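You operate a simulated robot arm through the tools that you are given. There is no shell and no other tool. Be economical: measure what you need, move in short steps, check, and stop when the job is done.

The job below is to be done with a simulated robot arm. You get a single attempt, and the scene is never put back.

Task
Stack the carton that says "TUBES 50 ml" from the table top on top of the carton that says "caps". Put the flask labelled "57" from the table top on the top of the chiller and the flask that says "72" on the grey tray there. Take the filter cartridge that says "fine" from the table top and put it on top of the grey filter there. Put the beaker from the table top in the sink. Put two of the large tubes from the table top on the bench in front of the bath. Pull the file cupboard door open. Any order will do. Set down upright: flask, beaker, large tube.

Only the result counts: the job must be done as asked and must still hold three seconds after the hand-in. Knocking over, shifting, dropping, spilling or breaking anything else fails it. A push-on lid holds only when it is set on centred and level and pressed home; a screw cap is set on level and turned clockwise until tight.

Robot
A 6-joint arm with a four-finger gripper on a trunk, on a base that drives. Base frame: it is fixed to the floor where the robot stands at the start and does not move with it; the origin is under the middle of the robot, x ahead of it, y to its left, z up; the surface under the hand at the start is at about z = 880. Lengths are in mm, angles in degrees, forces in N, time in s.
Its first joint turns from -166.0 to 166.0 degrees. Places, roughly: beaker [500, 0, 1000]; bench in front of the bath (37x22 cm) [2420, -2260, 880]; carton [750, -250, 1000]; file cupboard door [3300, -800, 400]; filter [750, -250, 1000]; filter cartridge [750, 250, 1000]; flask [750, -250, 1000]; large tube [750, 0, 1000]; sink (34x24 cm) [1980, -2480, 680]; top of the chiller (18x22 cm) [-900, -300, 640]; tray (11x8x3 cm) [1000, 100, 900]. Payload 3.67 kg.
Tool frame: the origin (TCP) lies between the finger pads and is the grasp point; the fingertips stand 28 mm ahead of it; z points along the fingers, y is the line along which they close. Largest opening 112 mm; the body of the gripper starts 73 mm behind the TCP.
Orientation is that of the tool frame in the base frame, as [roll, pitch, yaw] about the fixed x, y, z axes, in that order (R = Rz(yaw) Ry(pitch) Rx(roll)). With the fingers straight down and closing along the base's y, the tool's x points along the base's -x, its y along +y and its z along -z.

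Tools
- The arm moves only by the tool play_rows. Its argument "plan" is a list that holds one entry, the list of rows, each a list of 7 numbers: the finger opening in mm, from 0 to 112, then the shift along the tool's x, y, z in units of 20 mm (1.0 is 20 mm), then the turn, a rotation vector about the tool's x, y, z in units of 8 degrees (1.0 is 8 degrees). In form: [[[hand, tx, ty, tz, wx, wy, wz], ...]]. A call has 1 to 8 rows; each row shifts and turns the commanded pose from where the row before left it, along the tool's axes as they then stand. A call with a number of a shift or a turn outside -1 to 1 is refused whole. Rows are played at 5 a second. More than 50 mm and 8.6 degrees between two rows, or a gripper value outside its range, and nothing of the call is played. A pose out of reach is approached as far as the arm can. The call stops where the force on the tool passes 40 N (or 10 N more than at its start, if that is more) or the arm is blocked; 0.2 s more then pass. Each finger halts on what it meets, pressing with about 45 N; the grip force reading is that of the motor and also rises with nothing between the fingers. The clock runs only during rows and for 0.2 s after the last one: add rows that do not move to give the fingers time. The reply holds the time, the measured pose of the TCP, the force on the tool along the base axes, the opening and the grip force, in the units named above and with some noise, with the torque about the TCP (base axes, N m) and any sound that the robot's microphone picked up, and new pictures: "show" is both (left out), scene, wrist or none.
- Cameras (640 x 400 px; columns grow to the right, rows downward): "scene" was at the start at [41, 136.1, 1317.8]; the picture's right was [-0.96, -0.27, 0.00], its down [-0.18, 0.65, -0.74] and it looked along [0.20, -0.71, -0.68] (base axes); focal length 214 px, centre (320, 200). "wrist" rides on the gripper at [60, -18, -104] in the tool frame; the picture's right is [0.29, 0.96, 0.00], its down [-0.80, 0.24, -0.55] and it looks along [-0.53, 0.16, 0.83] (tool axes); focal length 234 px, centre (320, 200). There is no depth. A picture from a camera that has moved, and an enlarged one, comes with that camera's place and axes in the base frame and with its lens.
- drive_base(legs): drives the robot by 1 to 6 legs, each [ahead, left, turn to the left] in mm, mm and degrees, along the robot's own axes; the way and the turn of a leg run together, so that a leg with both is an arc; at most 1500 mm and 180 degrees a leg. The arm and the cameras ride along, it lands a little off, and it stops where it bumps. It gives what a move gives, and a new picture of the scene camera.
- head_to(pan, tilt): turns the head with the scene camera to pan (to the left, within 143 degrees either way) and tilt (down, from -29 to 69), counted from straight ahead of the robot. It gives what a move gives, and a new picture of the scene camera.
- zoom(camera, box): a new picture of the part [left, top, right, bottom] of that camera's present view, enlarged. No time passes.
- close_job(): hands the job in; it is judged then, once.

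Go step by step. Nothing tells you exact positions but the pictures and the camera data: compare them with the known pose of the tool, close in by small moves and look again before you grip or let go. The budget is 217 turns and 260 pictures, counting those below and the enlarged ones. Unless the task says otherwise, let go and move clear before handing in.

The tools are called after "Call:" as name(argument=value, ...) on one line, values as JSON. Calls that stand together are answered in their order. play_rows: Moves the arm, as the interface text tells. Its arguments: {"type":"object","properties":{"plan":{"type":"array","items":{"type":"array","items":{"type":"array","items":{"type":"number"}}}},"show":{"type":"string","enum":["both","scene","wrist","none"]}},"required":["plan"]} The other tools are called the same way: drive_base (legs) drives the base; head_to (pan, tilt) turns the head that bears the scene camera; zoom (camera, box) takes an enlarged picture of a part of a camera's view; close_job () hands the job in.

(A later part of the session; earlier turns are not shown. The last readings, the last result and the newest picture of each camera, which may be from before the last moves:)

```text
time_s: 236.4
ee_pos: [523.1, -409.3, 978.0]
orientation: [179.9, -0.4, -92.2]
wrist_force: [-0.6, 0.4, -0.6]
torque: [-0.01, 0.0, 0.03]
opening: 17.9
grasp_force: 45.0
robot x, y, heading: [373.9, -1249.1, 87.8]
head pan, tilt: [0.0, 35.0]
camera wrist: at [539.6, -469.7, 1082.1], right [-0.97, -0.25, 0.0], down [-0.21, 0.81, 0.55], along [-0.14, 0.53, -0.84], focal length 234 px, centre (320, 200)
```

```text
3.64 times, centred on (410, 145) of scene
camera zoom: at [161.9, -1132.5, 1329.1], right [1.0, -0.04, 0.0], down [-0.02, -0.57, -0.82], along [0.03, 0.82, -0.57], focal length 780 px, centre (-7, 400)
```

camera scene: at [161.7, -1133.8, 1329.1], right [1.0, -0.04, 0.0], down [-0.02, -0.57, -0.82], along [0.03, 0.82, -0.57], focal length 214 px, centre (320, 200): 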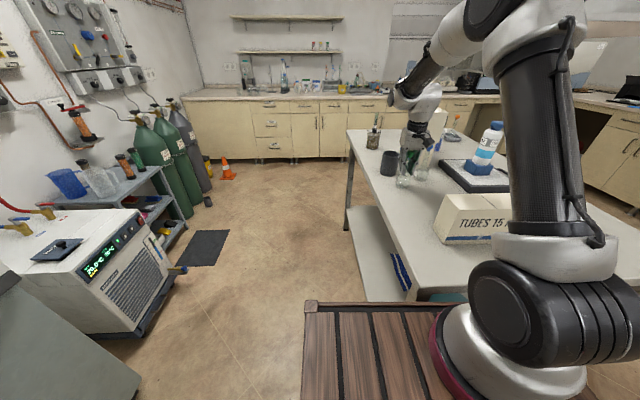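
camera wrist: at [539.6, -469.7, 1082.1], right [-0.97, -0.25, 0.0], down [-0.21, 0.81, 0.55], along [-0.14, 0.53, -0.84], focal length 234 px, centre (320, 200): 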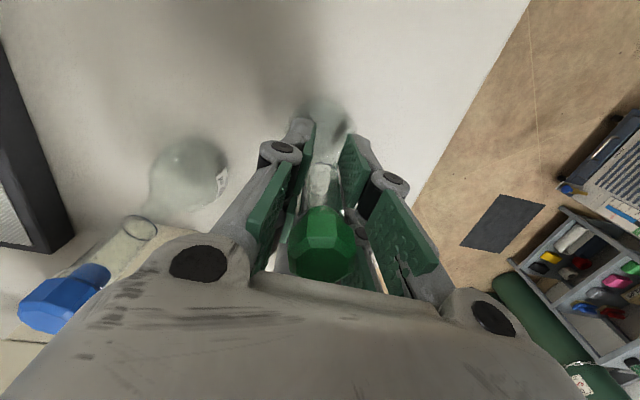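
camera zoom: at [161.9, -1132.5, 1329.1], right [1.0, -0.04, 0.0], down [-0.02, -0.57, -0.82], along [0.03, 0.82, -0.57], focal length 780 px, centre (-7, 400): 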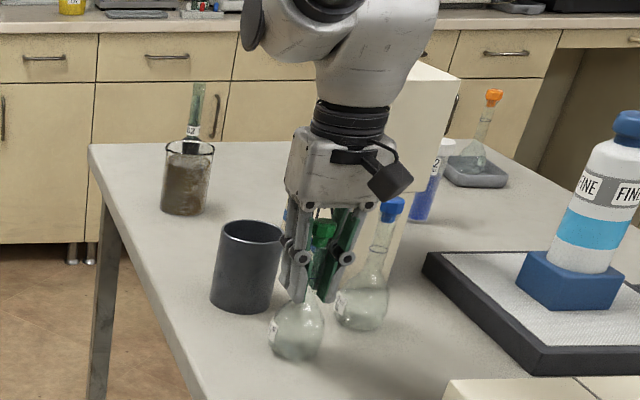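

Gripped cleanly. I also check the orange flask's label, then lift.

Call:
zoom(camera="scene", box=[435, 110, 475, 145])

Call:
play_rows(plan=[[[8, 0, 0, -1, 0, 0, 0], [8, 0, 0, -1, 0, 0, 0], [8, 0, 0, -1, 0, 0, 0], [8, 0, 0, -1, 0, 0, 0], [8, 0, 0, -1, 0, 0, 0], [8, 0, 0, -1, 0, 0, 0], [8, 0, 0, -1, 0, 0, 0], [8, 0, 0, -1, 0, 0, 0]]], show="scene")

Call:
zoom(camera="scene", box=[350, 40, 490, 200])

```text
11.43 times, centred on (455, 128) of scene
camera zoom: at [161.9, -1132.5, 1329.1], right [1.0, -0.04, 0.0], down [-0.02, -0.57, -0.82], along [0.03, 0.82, -0.57], focal length 2451 px, centre (-1223, 1029)
```

zoom: 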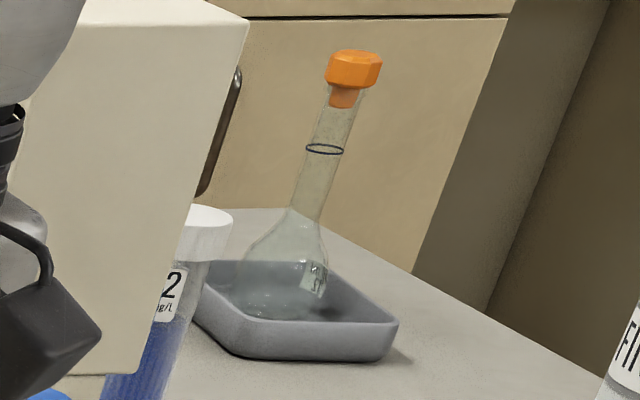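

```text
time_s: 238.2
ee_pos: [520.8, -409.7, 1137.4]
orientation: [179.9, -0.5, -92.2]
wrist_force: [0.4, 0.3, -1.1]
torque: [0.01, 0.02, 0.01]
opening: 18.0
grasp_force: 45.3
robot x, y, heading: [376.8, -1251.2, 87.7]
head pan, tilt: [0.0, 35.0]
camera scene: at [161.9, -1132.4, 1329.0], right [1.0, -0.04, 0.0], down [-0.02, -0.57, -0.82], along [0.03, 0.82, -0.57], focal length 214 px, centre (320, 200)
```

scene: 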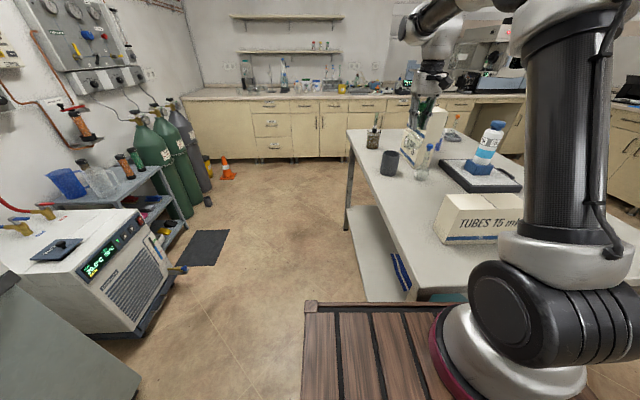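

```text
2.50 times, centred on (420, 120) of scene
camera zoom: at [161.9, -1132.4, 1329.0], right [1.0, -0.04, 0.0], down [-0.02, -0.57, -0.82], along [0.03, 0.82, -0.57], focal length 536 px, centre (70, 400)
```

zoom: 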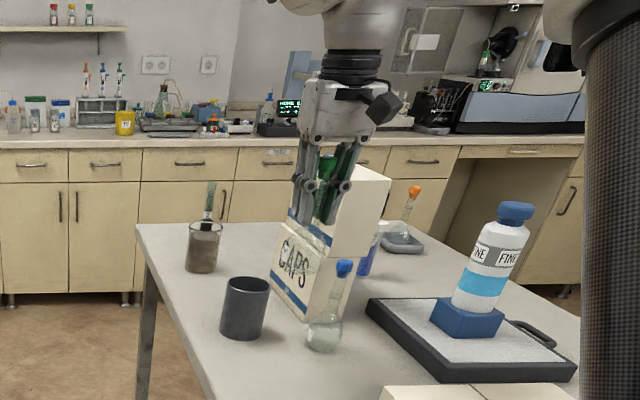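

Flask 57 in hand. I drive to the chiller (behind), facing -x.

Call:
drive_base(legs=[[0, 440, 0], [800, 0, 0], [0, 0, 92]])

Call:
zoom(camera="wrist", box=[0, 0, 640, 400])

```text
time_s: 248.6
ee_pos: [-879.4, -313.0, 1137.0]
orientation: [179.9, -0.3, -0.6]
wrist_force: [0.7, -0.4, -1.1]
torque: [0.03, -0.03, 0.02]
opening: 17.8
grasp_force: 45.7
robot x, y, heading: [-33.4, -437.0, 179.4]
head pan, tilt: [0.0, 35.0]
camera scene: at [-146.9, -648.5, 1329.1], right [0.01, 1.0, 0.0], down [0.57, -0.01, -0.82], along [-0.82, 0.01, -0.57], focal length 214 px, centre (320, 200)
```

scene: 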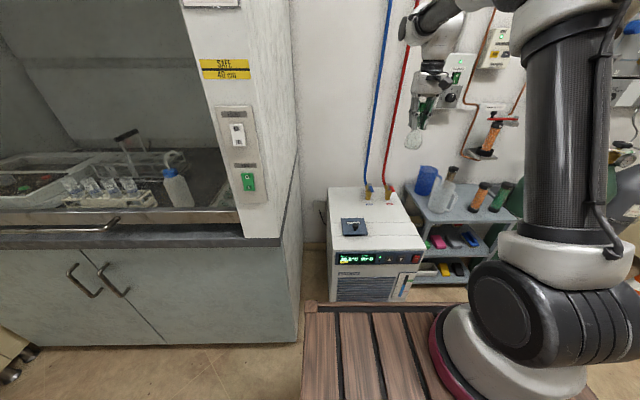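

```text
1.00 times, centred on (320, 200) of wrist (not enlarged: the box is as wide or as high as the picture)
camera zoom: at [-818.1, -294.1, 1241.7], right [0.28, -0.96, 0.0], down [-0.8, -0.23, 0.55], along [-0.53, -0.16, -0.84], focal length 234 px, centre (320, 200)
```

zoom: 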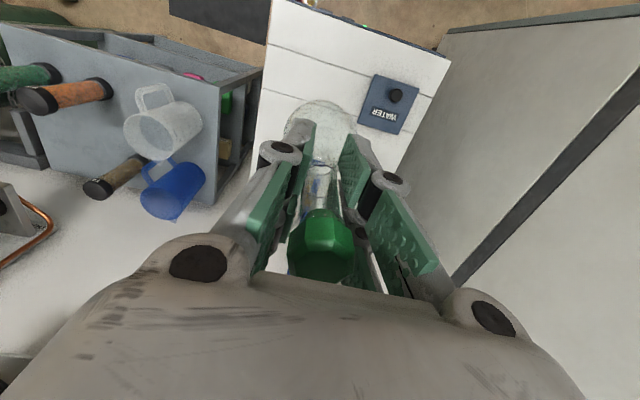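

Call:
play_rows(plan=[[[8, -0.4, 0, 1, 0, 0, 0], [8, 0, 0, 1, 0, 0, 0], [8, 0, 0, 1, 0, 0, 0], [8, 0, 0, 1, 0, 0, 0], [8, 0, 0, 1, 0, 0, 0], [8, 0, 0, 1, 0, 0, 0], [8, 0, 0, 1, 0, 0, 0], [8, 0, 0, 1, 0, 0, 0]]], show="none")

Call:
play_rows(plan=[[[8, 0, 0, 1, 0, 0, 0], [8, 0, 0, 1, 0, 0, 0], [8, 0, 0, 1, 0, 0, 0], [8, 0, 0, 1, 0, 0, 0], [8, 0, 0, 1, 0, 0, 0], [8, 0, 0, 1, 0, 0, 0], [8, 0, 0, 1, 0, 0, 0]]], show="both")

Call:
zoom(camera="scene", box=[310, 130, 450, 280])

```text
time_s: 250.4
ee_pos: [-886.2, -312.5, 976.1]
orientation: [179.9, -0.4, -0.6]
wrist_force: [0.0, 0.5, 0.4]
torque: [0.01, 0.0, 0.03]
opening: 18.0
grasp_force: 45.9
robot x, y, heading: [-34.6, -436.8, 179.5]
head pan, tilt: [0.0, 35.0]
```

```text
time_s: 252.0
ee_pos: [-885.9, -312.9, 838.0]
orientation: [179.8, -0.4, -0.6]
wrist_force: [0.9, -0.8, -1.1]
torque: [0.02, 0.04, 0.01]
opening: 17.9
grasp_force: 45.2
robot x, y, heading: [-37.4, -435.9, 179.3]
head pan, tilt: [0.0, 35.0]
camera scene: at [-146.8, -648.5, 1329.1], right [0.01, 1.0, 0.0], down [0.57, -0.01, -0.82], along [-0.82, 0.01, -0.57], focal length 214 px, centre (320, 200)
camera wrist: at [-825.4, -294.5, 942.9], right [0.28, -0.96, 0.0], down [-0.8, -0.23, 0.55], along [-0.53, -0.16, -0.84], focal length 234 px, centre (320, 200)
```

scene: 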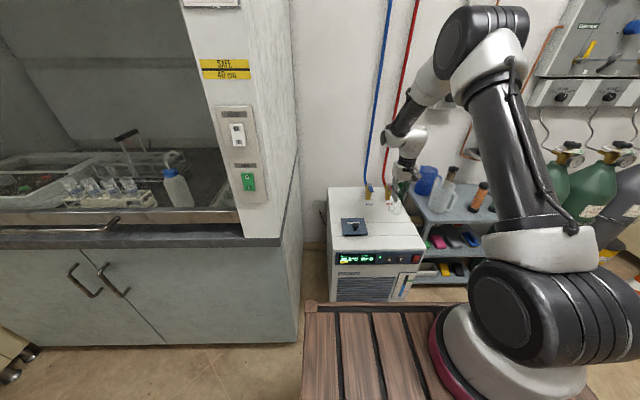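
wrist: 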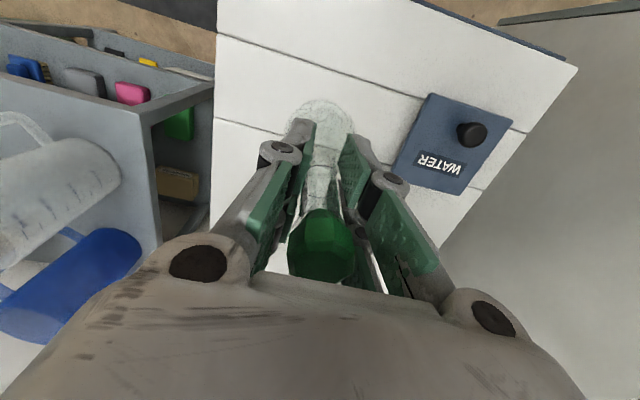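

```text
2.67 times, centred on (380, 205) of scene
camera zoom: at [-146.8, -648.5, 1329.1], right [0.01, 1.0, 0.0], down [0.57, -0.01, -0.82], along [-0.82, 0.01, -0.57], focal length 572 px, centre (160, 187)
```

zoom: 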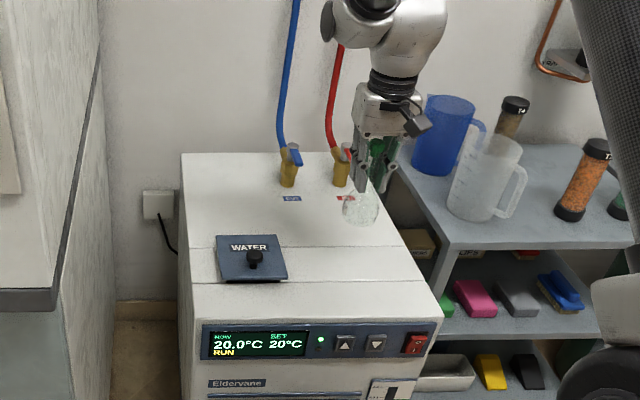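

Call:
play_rows(plan=[[[8, 0, 0, 1, 0, 0, 0], [8, 0, 0, 1, 0, 0, 0], [8, 0, 0, 1, 0, 0, 0], [8, 0, 0, 1, 0, 0, 0], [8, 0, 0, 0.3, 0, 0, 0], [8, 0, 0, 0.12, 0, 0, 0]]], show="scene")

Call:
zoom(camera="scene", box=[310, 150, 450, 280])

```text
time_s: 253.4
ee_pos: [-884.2, -313.5, 749.3]
orientation: [179.9, -0.2, -0.6]
wrist_force: [0.1, 0.3, -1.1]
torque: [0.02, -0.02, -0.02]
opening: 17.7
grasp_force: 45.0
robot x, y, heading: [-33.6, -439.6, 179.5]
head pan, tilt: [0.0, 35.0]
camera scene: at [-146.9, -648.5, 1329.1], right [0.01, 1.0, 0.0], down [0.57, -0.01, -0.82], along [-0.82, 0.01, -0.57], focal length 214 px, centre (320, 200)
```

scene: 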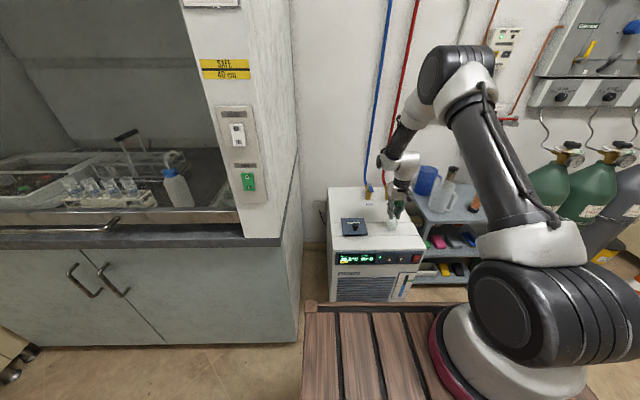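

```text
3.08 times, centred on (380, 215) of scene
camera zoom: at [-146.9, -648.5, 1329.1], right [0.01, 1.0, 0.0], down [0.57, -0.01, -0.82], along [-0.82, 0.01, -0.57], focal length 660 px, centre (135, 154)
```

zoom: 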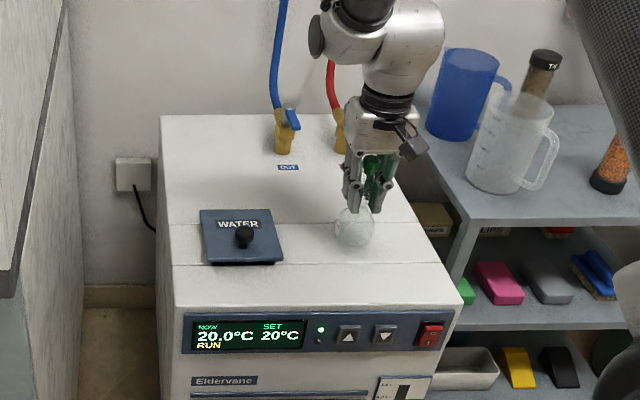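

Call:
play_rows(plan=[[[8, 0, 0, 0.12, 0, 0, 0], [8, 0, 0, 0.12, 0, 0, 0], [8, 0, 0, 0.12, 0, 0, 0]]], show="none")

Call:
play_rows(plan=[[[8, 0, 0, 0.1, 0, 0, 0], [8, 0, 0, 0.1, 0, 0, 0]]], show="none")

```text
time_s: 254.2
ee_pos: [-882.9, -314.0, 740.4]
orientation: [179.9, -0.3, -0.7]
wrist_force: [-0.3, 0.2, -0.9]
torque: [0.02, -0.02, 0.02]
opening: 17.9
grasp_force: 45.4
robot x, y, heading: [-37.4, -437.6, 179.6]
head pan, tilt: [0.0, 35.0]
```

```text
time_s: 254.8
ee_pos: [-884.9, -312.1, 735.9]
orientation: [179.9, -0.5, -0.6]
wrist_force: [0.3, 0.3, -0.1]
torque: [-0.04, 0.0, -0.01]
opening: 17.8
grasp_force: 45.4
robot x, y, heading: [-32.2, -438.4, 179.0]
head pan, tilt: [0.0, 35.0]
```

Call:
play_rows(plan=[[[8, 0, 0, 0.08, 0, 0, 0], [8, 0, 0, 0.08, 0, 0, 0]]], show="none")

Call:
zoom(camera="scene", box=[350, 160, 430, 250])

```text
time_s: 255.4
ee_pos: [-883.9, -312.5, 736.4]
orientation: [179.8, -0.2, -0.6]
wrist_force: [6.4, 0.4, 33.9]
torque: [-0.01, -0.72, -0.02]
opening: 18.0
grasp_force: 44.6
robot x, y, heading: [-32.0, -433.5, 179.4]
head pan, tilt: [0.0, 35.0]
```

```text
4.44 times, centred on (390, 205) of scene
camera zoom: at [-145.5, -648.7, 1329.2], right [0.01, 1.0, 0.0], down [0.57, -0.01, -0.82], along [-0.82, 0.01, -0.57], focal length 953 px, centre (9, 178)
```

zoom: 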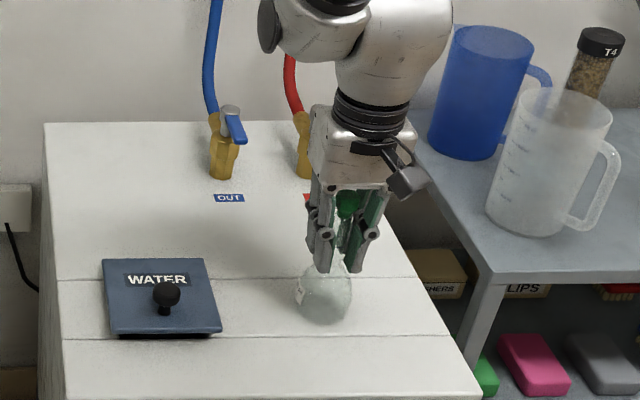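

Contact. Ease, release, rise.

Call:
play_rows(plan=[[[8, 0, 0, -0.07, 0, 0, 0], [30, 0, 0, 0, 0, 0, 0], [60, 0, 0, 0, 0, 0, 0], [60, 0, 0, -1, 0, 0, 0], [60, 0, 0, -1, 0, 0, 0], [60, 0, 0, -1, 0, 0, 0], [60, 0, 0, -1, 0, 0, 0], [60, 0, 0, -1, 0, 0, 0]]], show="none")

Call:
play_rows(plan=[[[60, 0, 0, -1, 0, 0, 0], [60, 0, 0, -1, 0, 0, 0], [60, 0, 0, -1, 0, 0, 0], [60, 0, 0, -1, 0, 0, 0], [60, 0, 0, -1, 0, 0, 0], [60, 0, 0, -1, 0, 0, 0], [60, 0, 0, -1, 0, 0, 0], [60, 0, 0, -1, 0, 0, 0]]], show="none")

Call:
play_rows(plan=[[[60, 0.8, 0, -1, 0, 0, 0], [60, 0.8, 0, -1, 0, 0, 0], [60, 0.8, 0, -1, 0, 0, 0], [60, 0.8, 0, -1, 0, 0, 0], [60, 0.8, 0, -1, 0, 0, 0], [60, 0.8, 0, -1, 0, 0, 0], [60, 0.8, 0, -1, 0, 0, 0], [60, 0.8, 0, -1, 0, 0, 0]]], show="both")

```text
time_s: 257.2
ee_pos: [-884.7, -314.5, 834.7]
orientation: [179.9, -0.3, -0.6]
wrist_force: [-1.5, -0.7, -0.6]
torque: [0.0, -0.02, -0.02]
opening: 60.2
grasp_force: 0.0
robot x, y, heading: [-34.5, -435.0, 179.3]
head pan, tilt: [0.0, 35.0]
```

```text
time_s: 259.0
ee_pos: [-885.8, -311.9, 994.7]
orientation: [179.8, -0.4, -0.6]
wrist_force: [-0.2, 0.4, 0.7]
torque: [-0.02, -0.04, -0.01]
opening: 60.2
grasp_force: 0.0
robot x, y, heading: [-35.8, -438.9, 179.2]
head pan, tilt: [0.0, 35.0]
```

```text
time_s: 260.8
ee_pos: [-758.5, -313.1, 1155.4]
orientation: [179.9, -0.4, -0.6]
wrist_force: [0.3, 0.5, 0.9]
torque: [0.03, -0.07, -0.02]
opening: 60.1
grasp_force: 0.0
robot x, y, heading: [-34.4, -434.0, 179.3]
head pan, tilt: [0.0, 35.0]
camera scene: at [-147.2, -648.5, 1329.0], right [0.01, 1.0, 0.0], down [0.57, -0.01, -0.82], along [-0.82, 0.01, -0.57], focal length 214 px, centre (320, 200)
camera wrist: at [-699.3, -295.1, 1260.2], right [0.28, -0.96, 0.0], down [-0.8, -0.23, 0.55], along [-0.53, -0.16, -0.84], focal length 234 px, centre (320, 200)
```

scene: 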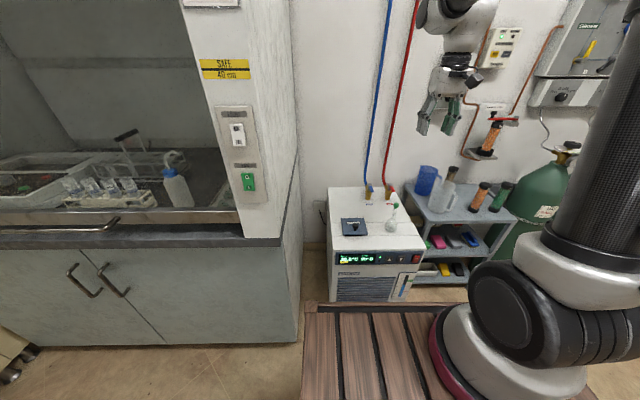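
wrist: 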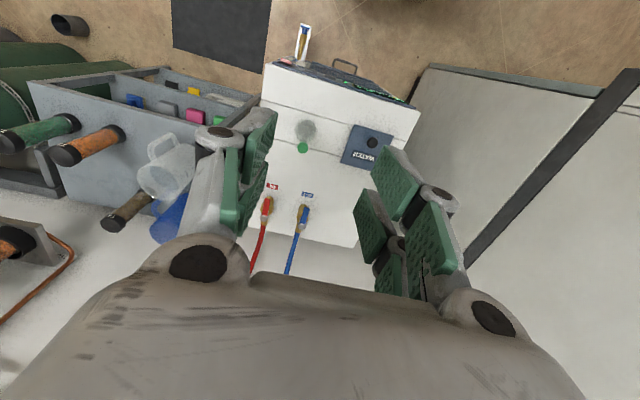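

Flask 57 stands on the chiller. Raise/retract the arm, then go for the beaker.

Call:
play_rows(plan=[[[90, 1, 0, -1, 0, 0, 0], [90, 1, 0, -1, 0, 0, 0], [90, 1, 0, -1, 0, 0, 0], [90, 1, 0, -1, 0, 0, 0], [90, 1, 0, -1, 0, 0, 0]]], show="none")

Call:
drive_base(legs=[[0, -560, 0], [80, 0, -179.3]])

Call:
zoom(camera="wrist", box=[0, 0, 640, 400])

```text
time_s: 262.0
ee_pos: [-659.5, -315.0, 1257.4]
orientation: [179.9, -0.5, -0.6]
wrist_force: [-0.4, -0.3, -0.9]
torque: [0.02, -0.04, 0.01]
opening: 90.0
grasp_force: 0.0
robot x, y, heading: [-37.7, -434.5, 179.1]
head pan, tilt: [0.0, 35.0]
```

```text
time_s: 270.6
ee_pos: [522.6, 460.7, 1258.4]
orientation: [179.9, -0.4, -143.7]
wrist_force: [0.1, -0.2, -1.1]
torque: [0.0, -0.02, 0.01]
opening: 90.0
grasp_force: 0.1
robot x, y, heading: [-49.7, 182.8, 35.8]
head pan, tilt: [0.0, 35.0]
stopped in leg 2: the robot was blocked; the commanded pose is now the measured one
camera scene: at [-91.7, 420.7, 1329.1], right [0.59, -0.81, 0.0], down [-0.46, -0.34, -0.82], along [0.66, 0.48, -0.57], focal length 214 px, centre (320, 200)
```

scene: 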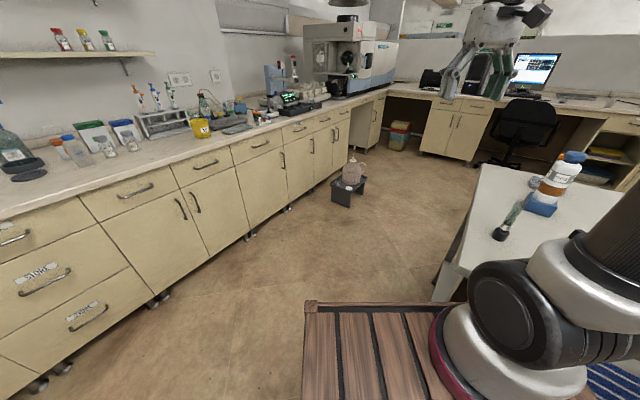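

```text
1.00 times, centred on (320, 200) of wrist (not enlarged: the box is as wide or as high as the picture)
camera zoom: at [486.8, 411.9, 1362.5], right [-0.8, 0.6, 0.0], down [0.5, 0.67, 0.55], along [0.33, 0.44, -0.84], focal length 234 px, centre (320, 200)
```

zoom: 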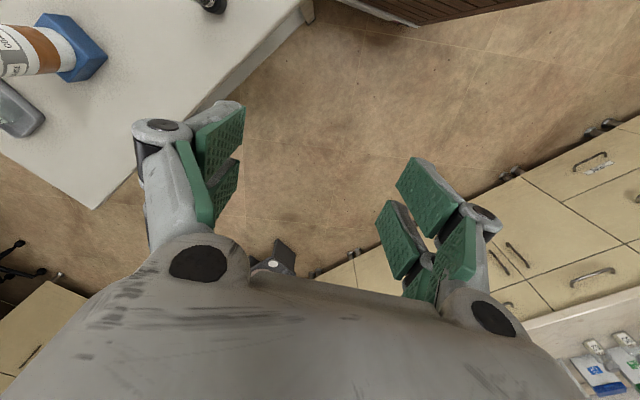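

The base bumped the table while turning; back away, finish the turn, and check.

Call:
drive_base(legs=[[-250, 0, 0], [0, 0, -35.5]])

Call:
zoom(camera="scene", box=[240, 100, 560, 280])

Call:
zoom(camera="wrist", box=[0, 0, 640, 400])

```text
time_s: 274.1
ee_pos: [383.4, -70.2, 1257.7]
orientation: [179.8, -0.5, -179.1]
wrist_force: [0.4, 0.1, -0.9]
torque: [0.01, 0.04, 0.03]
opening: 90.2
grasp_force: 0.0
robot x, y, heading: [-245.0, 34.6, 0.7]
head pan, tilt: [0.0, 35.0]
camera scene: at [-140.2, 252.0, 1329.4], right [0.01, -1.0, 0.0], down [-0.57, -0.01, -0.82], along [0.82, 0.01, -0.57], focal length 214 px, centre (320, 200)
```

scene: 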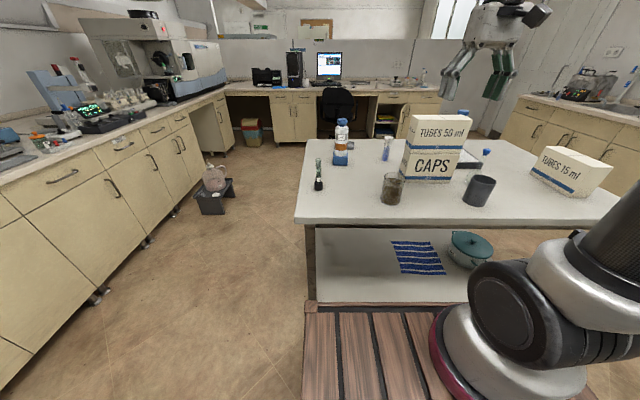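

```text
2.00 times, centred on (400, 190) of scene
camera zoom: at [-140.2, 252.0, 1329.4], right [0.01, -1.0, 0.0], down [-0.57, -0.01, -0.82], along [0.82, 0.01, -0.57], focal length 429 px, centre (160, 220)
```

zoom: 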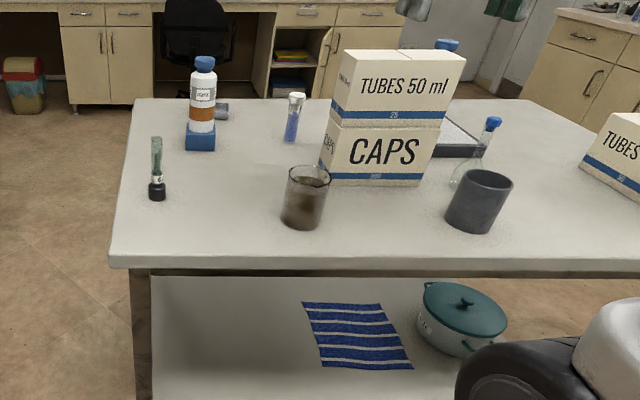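

```text
1.00 times, centred on (320, 200) of wrist (not enlarged: the box is as wide or as high as the picture)
camera zoom: at [326.7, -89.3, 1362.2], right [-0.3, 0.95, 0.01], down [0.8, 0.25, 0.55], along [0.52, 0.17, -0.84], focal length 234 px, centre (320, 200)
```

zoom: 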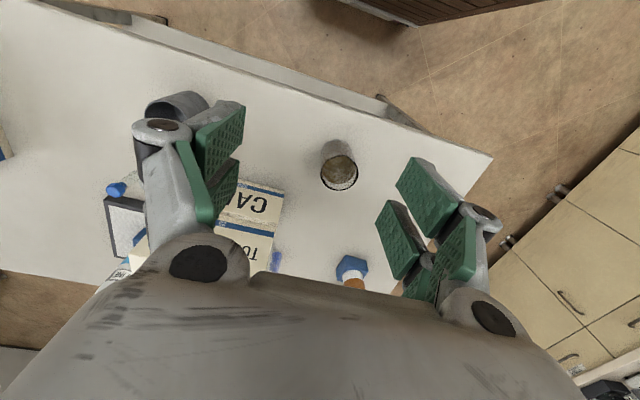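

Call:
play_rows(plan=[[[112, -0.7, 0.45, 1, 0, 0, 0], [112, -0.7, 0.45, 1, 0, 0, 0], [112, -0.7, 0.45, 1, 0, 0, 0], [112, -0.7, 0.45, 1, 0, 0, 0], [112, -0.7, 0.45, 1, 0, 0, 0], [112, -0.7, 0.45, 1, 0, 0, 0], [112, -0.7, 0.45, 1, 0, 0, 0], [112, -0.6, 0.4, 0.5, 0, 0, 0]]], show="wrist")

```text
time_s: 275.9
ee_pos: [496.8, 2.6, 1106.0]
orientation: [179.8, -0.3, -179.1]
wrist_force: [0.1, 0.6, 1.5]
torque: [0.02, -0.03, 0.01]
opening: 112.0
grasp_force: 0.2
robot x, y, heading: [-241.9, 36.3, 0.7]
head pan, tilt: [0.0, 35.0]
camera wrist: at [436.8, -16.0, 1211.0], right [-0.3, 0.95, 0.01], down [0.8, 0.25, 0.55], along [0.52, 0.17, -0.84], focal length 234 px, centre (320, 200)
```

wrist: 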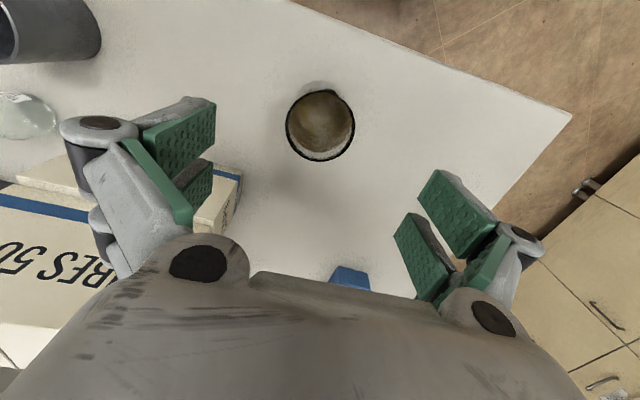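

Call:
play_rows(plan=[[[112, 0, 0, 1, 0, 0, 0], [112, 0, 0, 1, 0, 0, 0], [112, 0, 0, 1, 0, 0, 0], [112, 0, 0, 1, 0, 0, 0], [112, 0, 0, 1, 0, 0, 0]]], show="wrist")

Call:
play_rows(plan=[[[112, 0, 0.1, 1, 0, 0, 0], [112, 0, 0, 1, 0, 0, 0], [112, 0, 0, 1, 0, 0, 0], [80, 0, 0, 0, 0, 0, 0], [50, 0, 0, 0, 0, 0, 0], [50, 0, 0, 0, 0, 0, 0], [50, 0, 0, 0, 0, 0, 0]]], show="both")

```text
time_s: 277.1
ee_pos: [489.9, 3.4, 1005.3]
orientation: [179.8, -0.5, -179.1]
wrist_force: [-0.1, 0.3, -0.2]
torque: [0.02, -0.01, -0.01]
opening: 111.9
grasp_force: 0.1
robot x, y, heading: [-247.8, 32.5, 0.8]
head pan, tilt: [0.0, 35.0]
camera wrist: at [433.3, -15.4, 1110.3], right [-0.3, 0.95, 0.01], down [0.8, 0.25, 0.55], along [0.52, 0.17, -0.84], focal length 234 px, centre (320, 200)
```

wrist: 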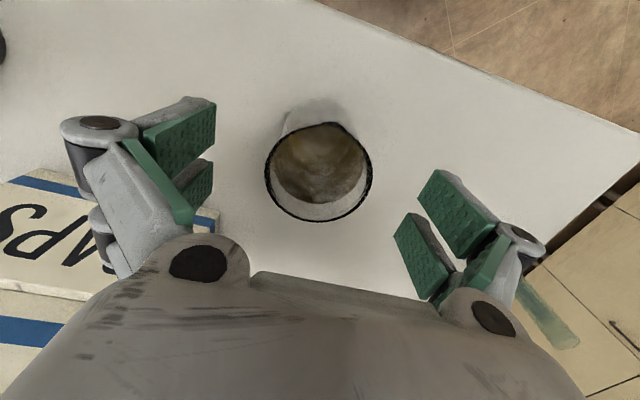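

```text
time_s: 278.7
ee_pos: [490.2, 5.5, 944.8]
orientation: [179.8, -0.5, -179.2]
wrist_force: [-0.2, 0.8, 0.5]
torque: [0.06, -0.01, 0.0]
opening: 68.7
grasp_force: 45.2
robot x, y, heading: [-241.7, 36.4, 0.7]
head pan, tilt: [0.0, 35.0]
camera scene: at [-140.0, 252.1, 1329.4], right [0.01, -1.0, 0.0], down [-0.57, -0.01, -0.82], along [0.82, 0.01, -0.57], focal length 214 px, centre (320, 200)
camera wrist: at [433.2, -13.2, 1050.5], right [-0.3, 0.95, 0.01], down [0.8, 0.25, 0.55], along [0.52, 0.17, -0.84], focal length 234 px, centre (320, 200)
```

scene: 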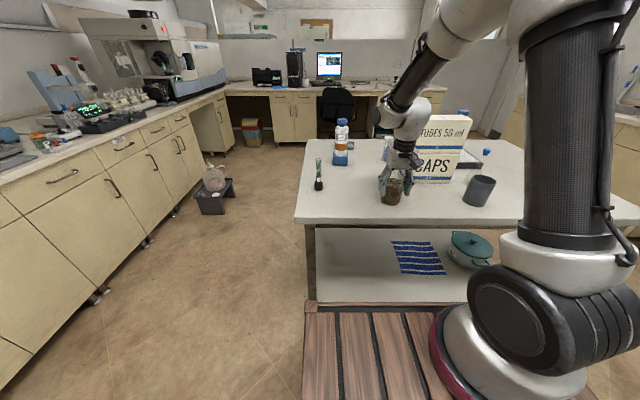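
wrist: 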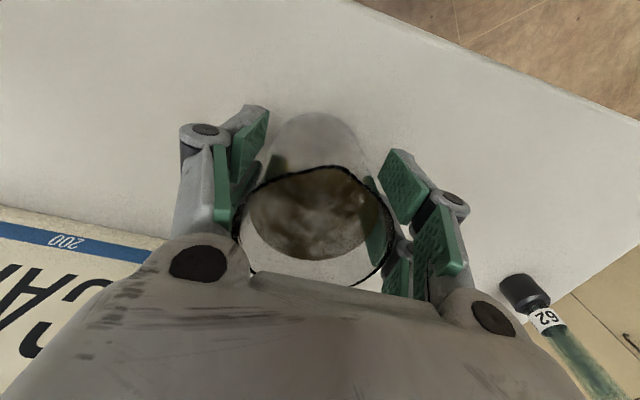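

Beaker held. Lift carefully.

Call:
play_rows(plan=[[[50, 0, 0, -0.5, 0, 0, 0], [50, 0, 0, -1, 0, 0, 0], [50, 0, 0, -1, 0, 0, 0], [50, 0, 0, -1, 0, 0, 0], [50, 0, 0, -1, 0, 0, 0], [50, 0, 0, -1, 0, 0, 0], [50, 0, 0, -1, 0, 0, 0], [50, 0, 0, -1, 0, 0, 0]]], show="none")

Call:
play_rows(plan=[[[50, 0, 0, -1, 0, 0, 0], [50, 0, 0, -1, 0, 0, 0], [50, 0, 0, -1, 0, 0, 0]]], show="both")

```text
time_s: 280.5
ee_pos: [490.5, 4.4, 1096.8]
orientation: [179.8, -0.5, -179.1]
wrist_force: [-0.4, 0.3, -1.3]
torque: [0.01, 0.01, 0.02]
opening: 68.9
grasp_force: 45.4
robot x, y, heading: [-242.8, 36.5, 0.7]
head pan, tilt: [0.0, 35.0]
```

```text
time_s: 281.3
ee_pos: [492.8, 5.3, 1158.1]
orientation: [179.7, -0.5, -179.0]
wrist_force: [0.1, -0.8, -0.8]
torque: [0.01, 0.01, -0.02]
opening: 68.9
grasp_force: 45.4
robot x, y, heading: [-250.0, 33.1, 0.8]
head pan, tilt: [0.0, 35.0]
camera scene: at [-139.9, 252.1, 1329.3], right [0.01, -1.0, 0.0], down [-0.57, -0.01, -0.82], along [0.82, 0.01, -0.57], focal length 214 px, centre (320, 200)
camera wrist: at [435.0, -13.4, 1262.1], right [-0.3, 0.95, 0.01], down [0.8, 0.25, 0.55], along [0.52, 0.17, -0.84], focal length 234 px, centre (320, 200)
```

scene: 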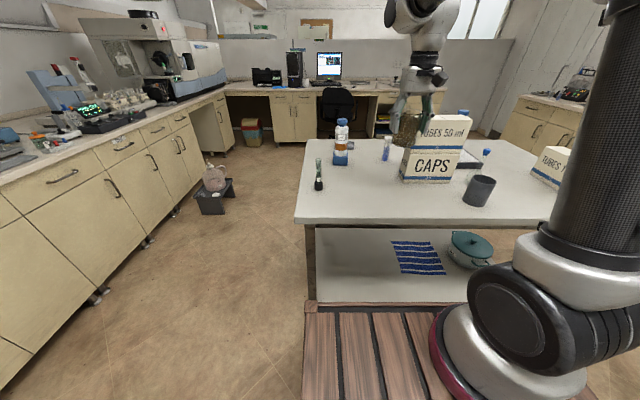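
wrist: 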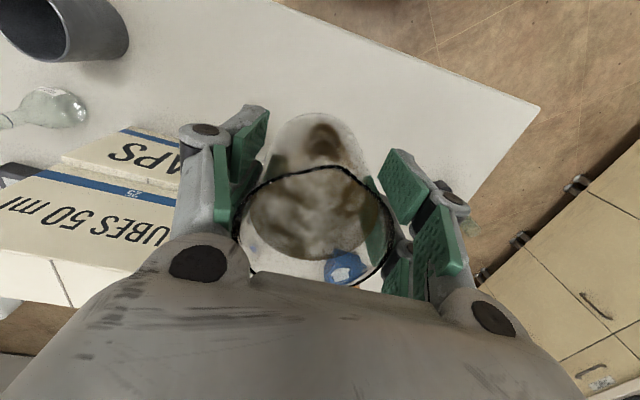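

Call:
drive_base(legs=[[0, -1440, -0.8], [1450, 0, 0]])

```text
time_s: 295.2
ee_pos: [1957.5, -1392.2, 1157.5]
orientation: [179.9, -0.5, -178.6]
wrist_force: [-0.7, 0.5, -0.6]
torque: [0.03, -0.02, 0.01]
opening: 68.7
grasp_force: 45.1
robot x, y, heading: [1220.9, -1371.8, 1.1]
head pan, tilt: [0.0, 35.0]
camera scene: at [1323.5, -1150.2, 1329.1], right [0.02, -1.0, 0.0], down [-0.57, -0.01, -0.82], along [0.82, 0.02, -0.57], focal length 214 px, centre (320, 200)
```

scene: 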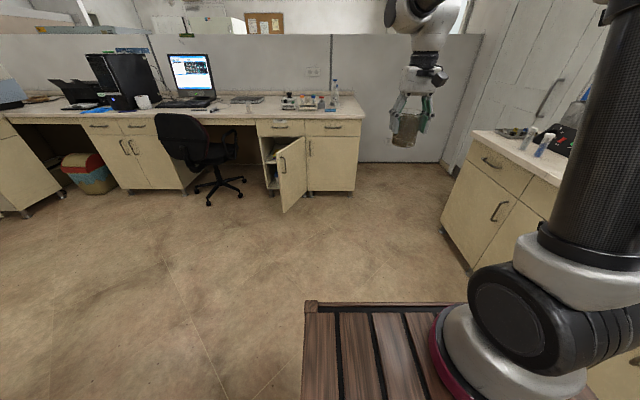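

Call:
drive_base(legs=[[830, 0, 0], [0, 0, -91]])

Call:
zoom(camera="wrist", box=[0, 0, 640, 400])

```text
time_s: 303.5
ee_pos: [2001.1, -2091.1, 1157.8]
orientation: [179.9, -0.4, 88.6]
wrist_force: [1.4, -0.5, -1.3]
torque: [0.01, -0.04, 0.0]
opening: 68.7
grasp_force: 45.2
robot x, y, heading: [2054.0, -1357.9, -91.3]
head pan, tilt: [0.0, 35.0]
camera scene: at [2268.5, -1468.1, 1329.1], right [-1.0, 0.03, 0.0], down [0.01, 0.57, -0.82], along [-0.02, -0.82, -0.57], focal length 214 px, centre (320, 200)
```

scene: 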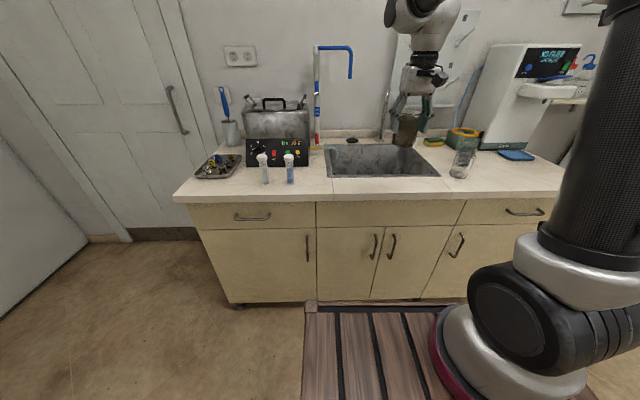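

```text
1.00 times, centred on (320, 200) of wrist (not enlarged: the box is as wide or as high as the picture)
camera zoom: at [1985.1, -2030.0, 1262.2], right [0.96, 0.27, 0.0], down [0.22, -0.81, 0.55], along [0.15, -0.53, -0.84], focal length 234 px, centre (320, 200)
```

zoom: 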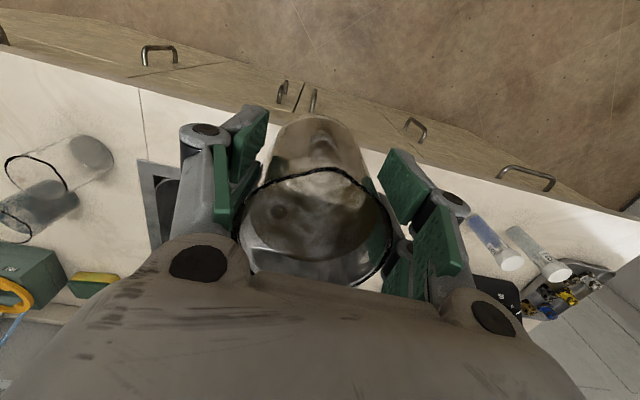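

Call:
drive_base(legs=[[230, 50, 0.8]])

Call:
play_rows(plan=[[[50, -1, 0, 1, 0, 0, 0], [50, -1, 0, 1, 0, 0, 0], [50, -1, 0, 1, 0, 0, 0], [50, -1, 0, 1, 0, 0, 0], [50, -1, 0, 0, 0, 0, 0], [50, -1, 0, 0, 0, 0, 0]]], show="both")

Call:
zoom(camera="scene", box=[280, 40, 480, 210])

```text
time_s: 305.3
ee_pos: [2054.6, -2319.3, 1158.1]
orientation: [179.9, -0.4, 89.3]
wrist_force: [-0.1, -0.4, -1.5]
torque: [0.04, 0.02, 0.01]
opening: 68.9
grasp_force: 44.9
robot x, y, heading: [2102.8, -1583.9, -90.8]
head pan, tilt: [0.0, 35.0]
camera scene: at [2315.1, -1694.2, 1329.0], right [-1.0, 0.01, 0.0], down [0.01, 0.57, -0.82], along [-0.01, -0.82, -0.57], focal length 214 px, centre (320, 200)
```

scene: 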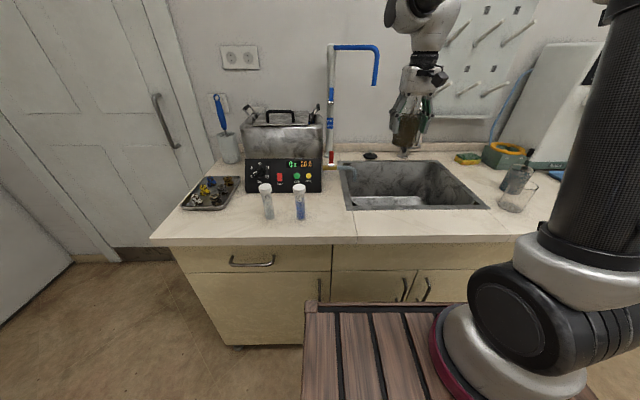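

```text
time_s: 306.7
ee_pos: [2053.3, -2439.5, 1077.5]
orientation: [179.9, -0.4, 89.3]
wrist_force: [0.0, 0.4, -0.6]
torque: [-0.01, 0.0, -0.01]
opening: 68.8
grasp_force: 45.3
robot x, y, heading: [2099.8, -1578.9, -90.9]
head pan, tilt: [0.0, 35.0]
camera scene: at [2315.1, -1693.9, 1329.1], right [-1.0, 0.01, 0.0], down [0.01, 0.57, -0.82], along [-0.01, -0.82, -0.57], focal length 214 px, centre (320, 200)
camera wrist: at [2037.3, -2379.8, 1181.6], right [0.96, 0.28, 0.0], down [0.23, -0.8, 0.55], along [0.16, -0.53, -0.84], focal length 234 px, centre (320, 200)
```

scene: 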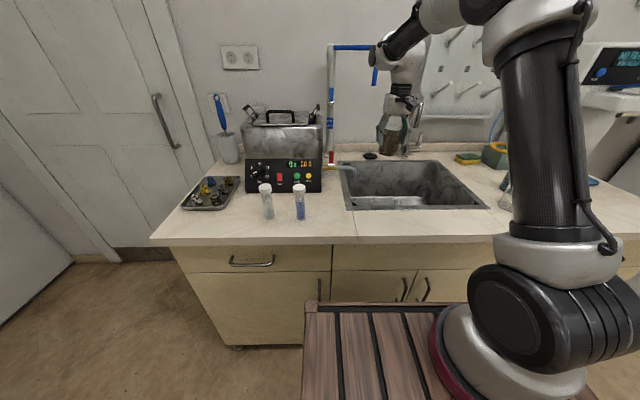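
wrist: 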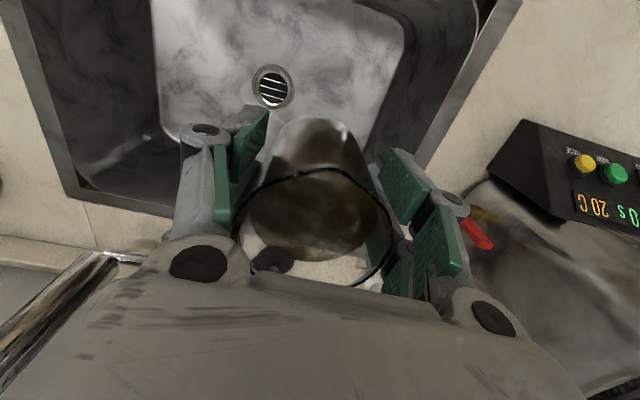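

```text
2.35 times, centred on (380, 125) of scene
camera zoom: at [2315.1, -1693.9, 1329.1], right [-1.0, 0.01, 0.0], down [0.01, 0.57, -0.82], along [-0.01, -0.82, -0.57], focal length 505 px, centre (179, 376)
```

zoom: 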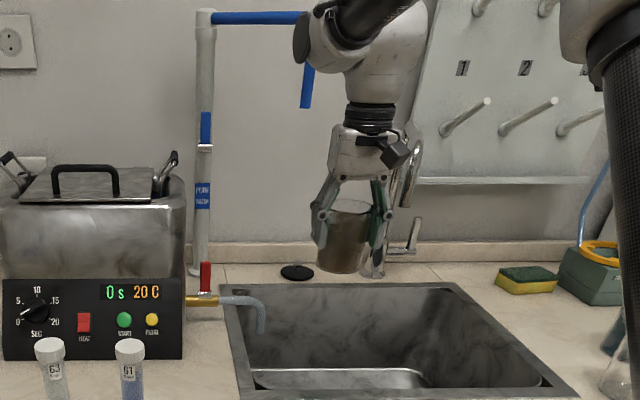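

Call:
play_rows(plan=[[[50, 0, -0.7, 1, 0, 0, 0], [50, 0, 0, 1, 0, 0, 0], [50, 0, 0, 1, 0, 0, 0], [50, 0, 0, 1, 0, 0, 0], [50, 0, 0, 1, 0, 0, 0], [50, 0, 0, 1, 0, 0, 0], [50, 0, 0, 1, 0, 0, 0], [50, 0, 0, 1, 0, 0, 0]]], show="both")

Call:
zoom(camera="scene", box=[300, 60, 500, 220])

```text
time_s: 308.5
ee_pos: [2038.6, -2437.4, 914.5]
orientation: [179.9, -0.5, 89.3]
wrist_force: [0.0, 0.4, -1.0]
torque: [-0.04, 0.04, 0.0]
opening: 68.6
grasp_force: 44.5
robot x, y, heading: [2104.2, -1583.3, -90.7]
head pan, tilt: [0.0, 35.0]
camera scene: at [2315.1, -1693.9, 1329.1], right [-1.0, 0.01, 0.0], down [0.01, 0.57, -0.82], along [-0.01, -0.82, -0.57], focal length 214 px, centre (320, 200)
camera wrist: at [2022.4, -2377.2, 1020.5], right [0.96, 0.28, 0.0], down [0.23, -0.8, 0.55], along [0.16, -0.53, -0.84], focal length 234 px, centre (320, 200)
```

scene: 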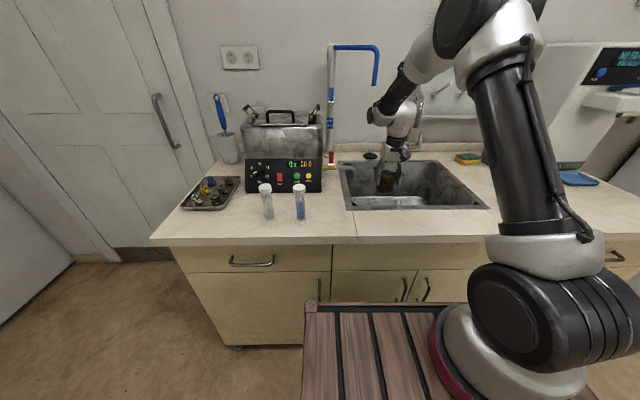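
wrist: 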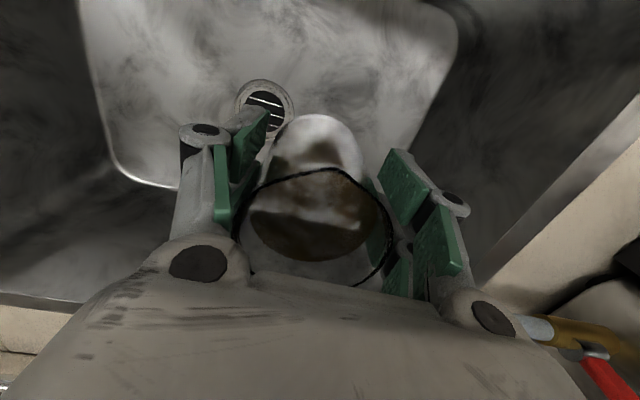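

```text
2.50 times, centred on (400, 140) of scene
camera zoom: at [2315.1, -1693.9, 1329.1], right [-1.0, 0.01, 0.0], down [0.01, 0.57, -0.82], along [-0.01, -0.82, -0.57], focal length 536 px, centre (120, 350)
```

zoom: 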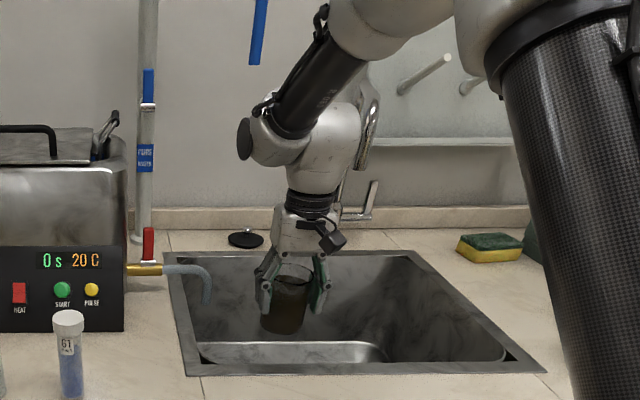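

Call:
play_rows(plan=[[[50, 0, 0, 1, 0, 0, 0], [50, 0, 0, 1, 0, 0, 0], [50, 0, 0, 1, 0, 0, 0], [50, 0, 0, 1, 0, 0, 0], [50, 0, 0, 1, 0, 0, 0], [50, 0, 0, 1, 0, 0, 0], [50, 0, 0, 0.5, 0, 0, 0]]], show="both")

Call:
zoom(camera="scene", box=[320, 100, 480, 220])

```text
time_s: 310.1
ee_pos: [2040.2, -2437.5, 785.8]
orientation: [179.9, -0.4, 89.3]
wrist_force: [0.2, 1.3, -1.1]
torque: [0.01, 0.02, 0.02]
opening: 68.4
grasp_force: 44.5
robot x, y, heading: [2103.7, -1583.6, -90.6]
head pan, tilt: [0.0, 35.0]
camera scene: at [2315.1, -1694.0, 1329.1], right [-1.0, 0.01, 0.0], down [0.01, 0.57, -0.82], along [-0.01, -0.82, -0.57], focal length 214 px, centre (320, 200)
camera wrist: at [2023.6, -2376.4, 891.2], right [0.96, 0.28, 0.0], down [0.23, -0.8, 0.55], along [0.16, -0.53, -0.84], focal length 234 px, centre (320, 200)
```

scene: 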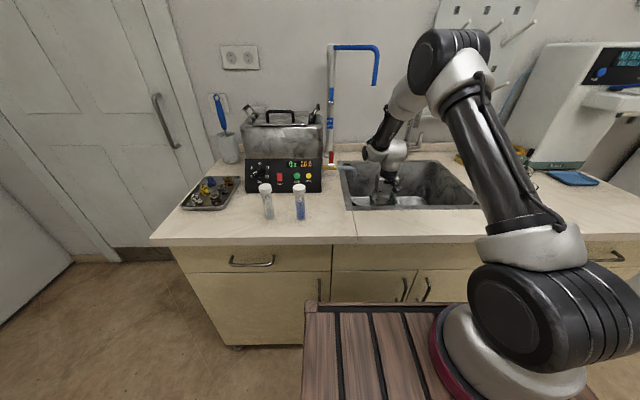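
wrist: 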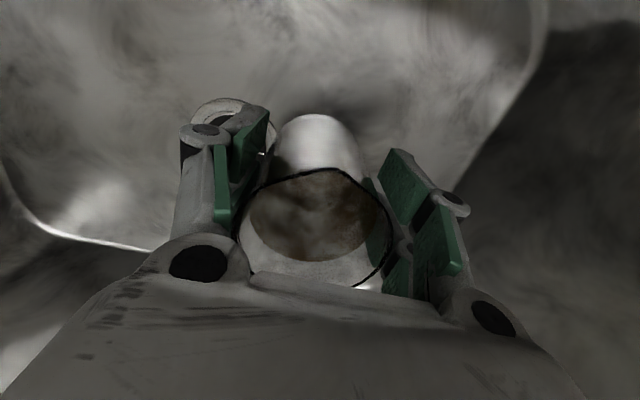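

```text
3.33 times, centred on (400, 160) of scene
camera zoom: at [2315.1, -1694.0, 1329.1], right [-1.0, 0.01, 0.0], down [0.01, 0.57, -0.82], along [-0.01, -0.82, -0.57], focal length 715 px, centre (53, 333)
```

zoom: 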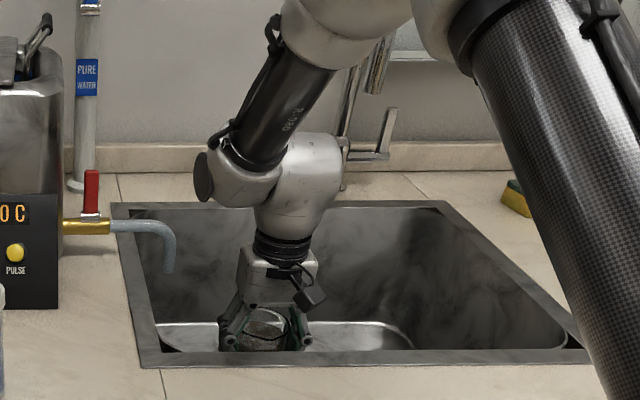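

Call:
play_rows(plan=[[[50, 0, 0, 0.8, 0, 0, 0], [50, 0, 0, 0.5, 0, 0, 0], [50, 0, 0, 0.15, 0, 0, 0], [50, 0, 0, 0.15, 0, 0, 0], [50, 0, 0, 0.15, 0, 0, 0], [50, 0, 0, 0.15, 0, 0, 0]]], show="none")

```text
time_s: 311.5
ee_pos: [2039.4, -2436.3, 750.7]
orientation: [180.0, -0.2, 89.3]
wrist_force: [2.0, 6.6, 29.3]
torque: [-0.18, -0.04, -0.14]
opening: 69.1
grasp_force: 45.1
robot x, y, heading: [2103.6, -1580.5, -90.7]
head pan, tilt: [0.0, 35.0]
```

Contact with the sink floor. Ease and release.

Call:
play_rows(plan=[[[50, 0, 0, -0.08, 0, 0, 0], [75, 0, 0, 0, 0, 0, 0], [90, 0, 0, 0, 0, 0, 0], [90, 0, 0, 0, 0, 0, 0], [90, 0, 0, -1, 0, 0, 0], [90, 0, 0, -1, 0, 0, 0], [90, 0, 0, -1, 0, 0, 0], [90, 0, 0, -1, 0, 0, 0]]], show="both")

```text
time_s: 313.3
ee_pos: [2041.1, -2437.0, 830.2]
orientation: [179.8, -0.5, 89.3]
wrist_force: [-0.4, 0.8, -0.3]
torque: [0.05, -0.03, 0.03]
opening: 89.8
grasp_force: 0.1
robot x, y, heading: [2103.6, -1584.8, -90.9]
head pan, tilt: [0.0, 35.0]
camera scene: at [2315.1, -1694.2, 1329.0], right [-1.0, 0.01, 0.0], down [0.01, 0.57, -0.82], along [-0.01, -0.82, -0.57], focal length 214 px, centre (320, 200)
camera wrist: at [2024.1, -2377.3, 935.0], right [0.96, 0.28, 0.0], down [0.23, -0.8, 0.55], along [0.16, -0.53, -0.84], focal length 234 px, centre (320, 200)
```

scene: 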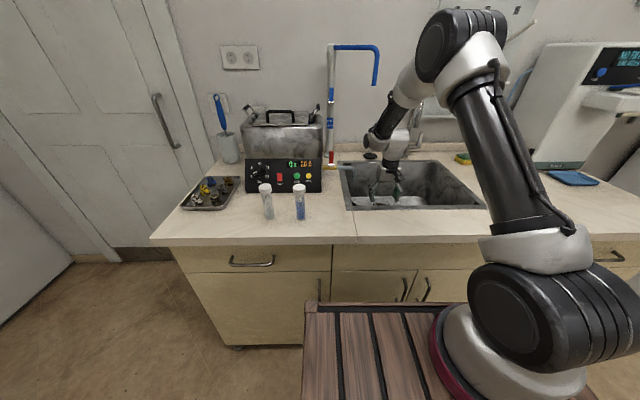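
wrist: 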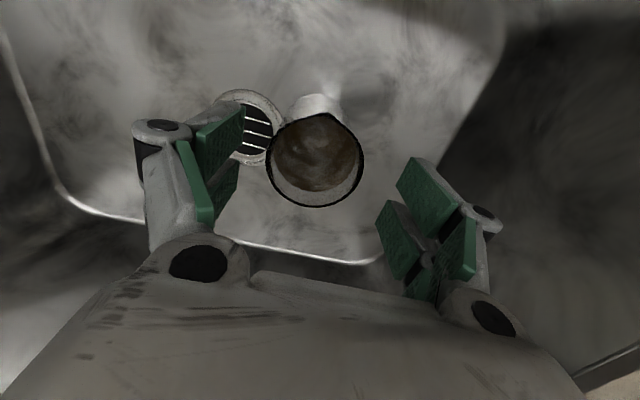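

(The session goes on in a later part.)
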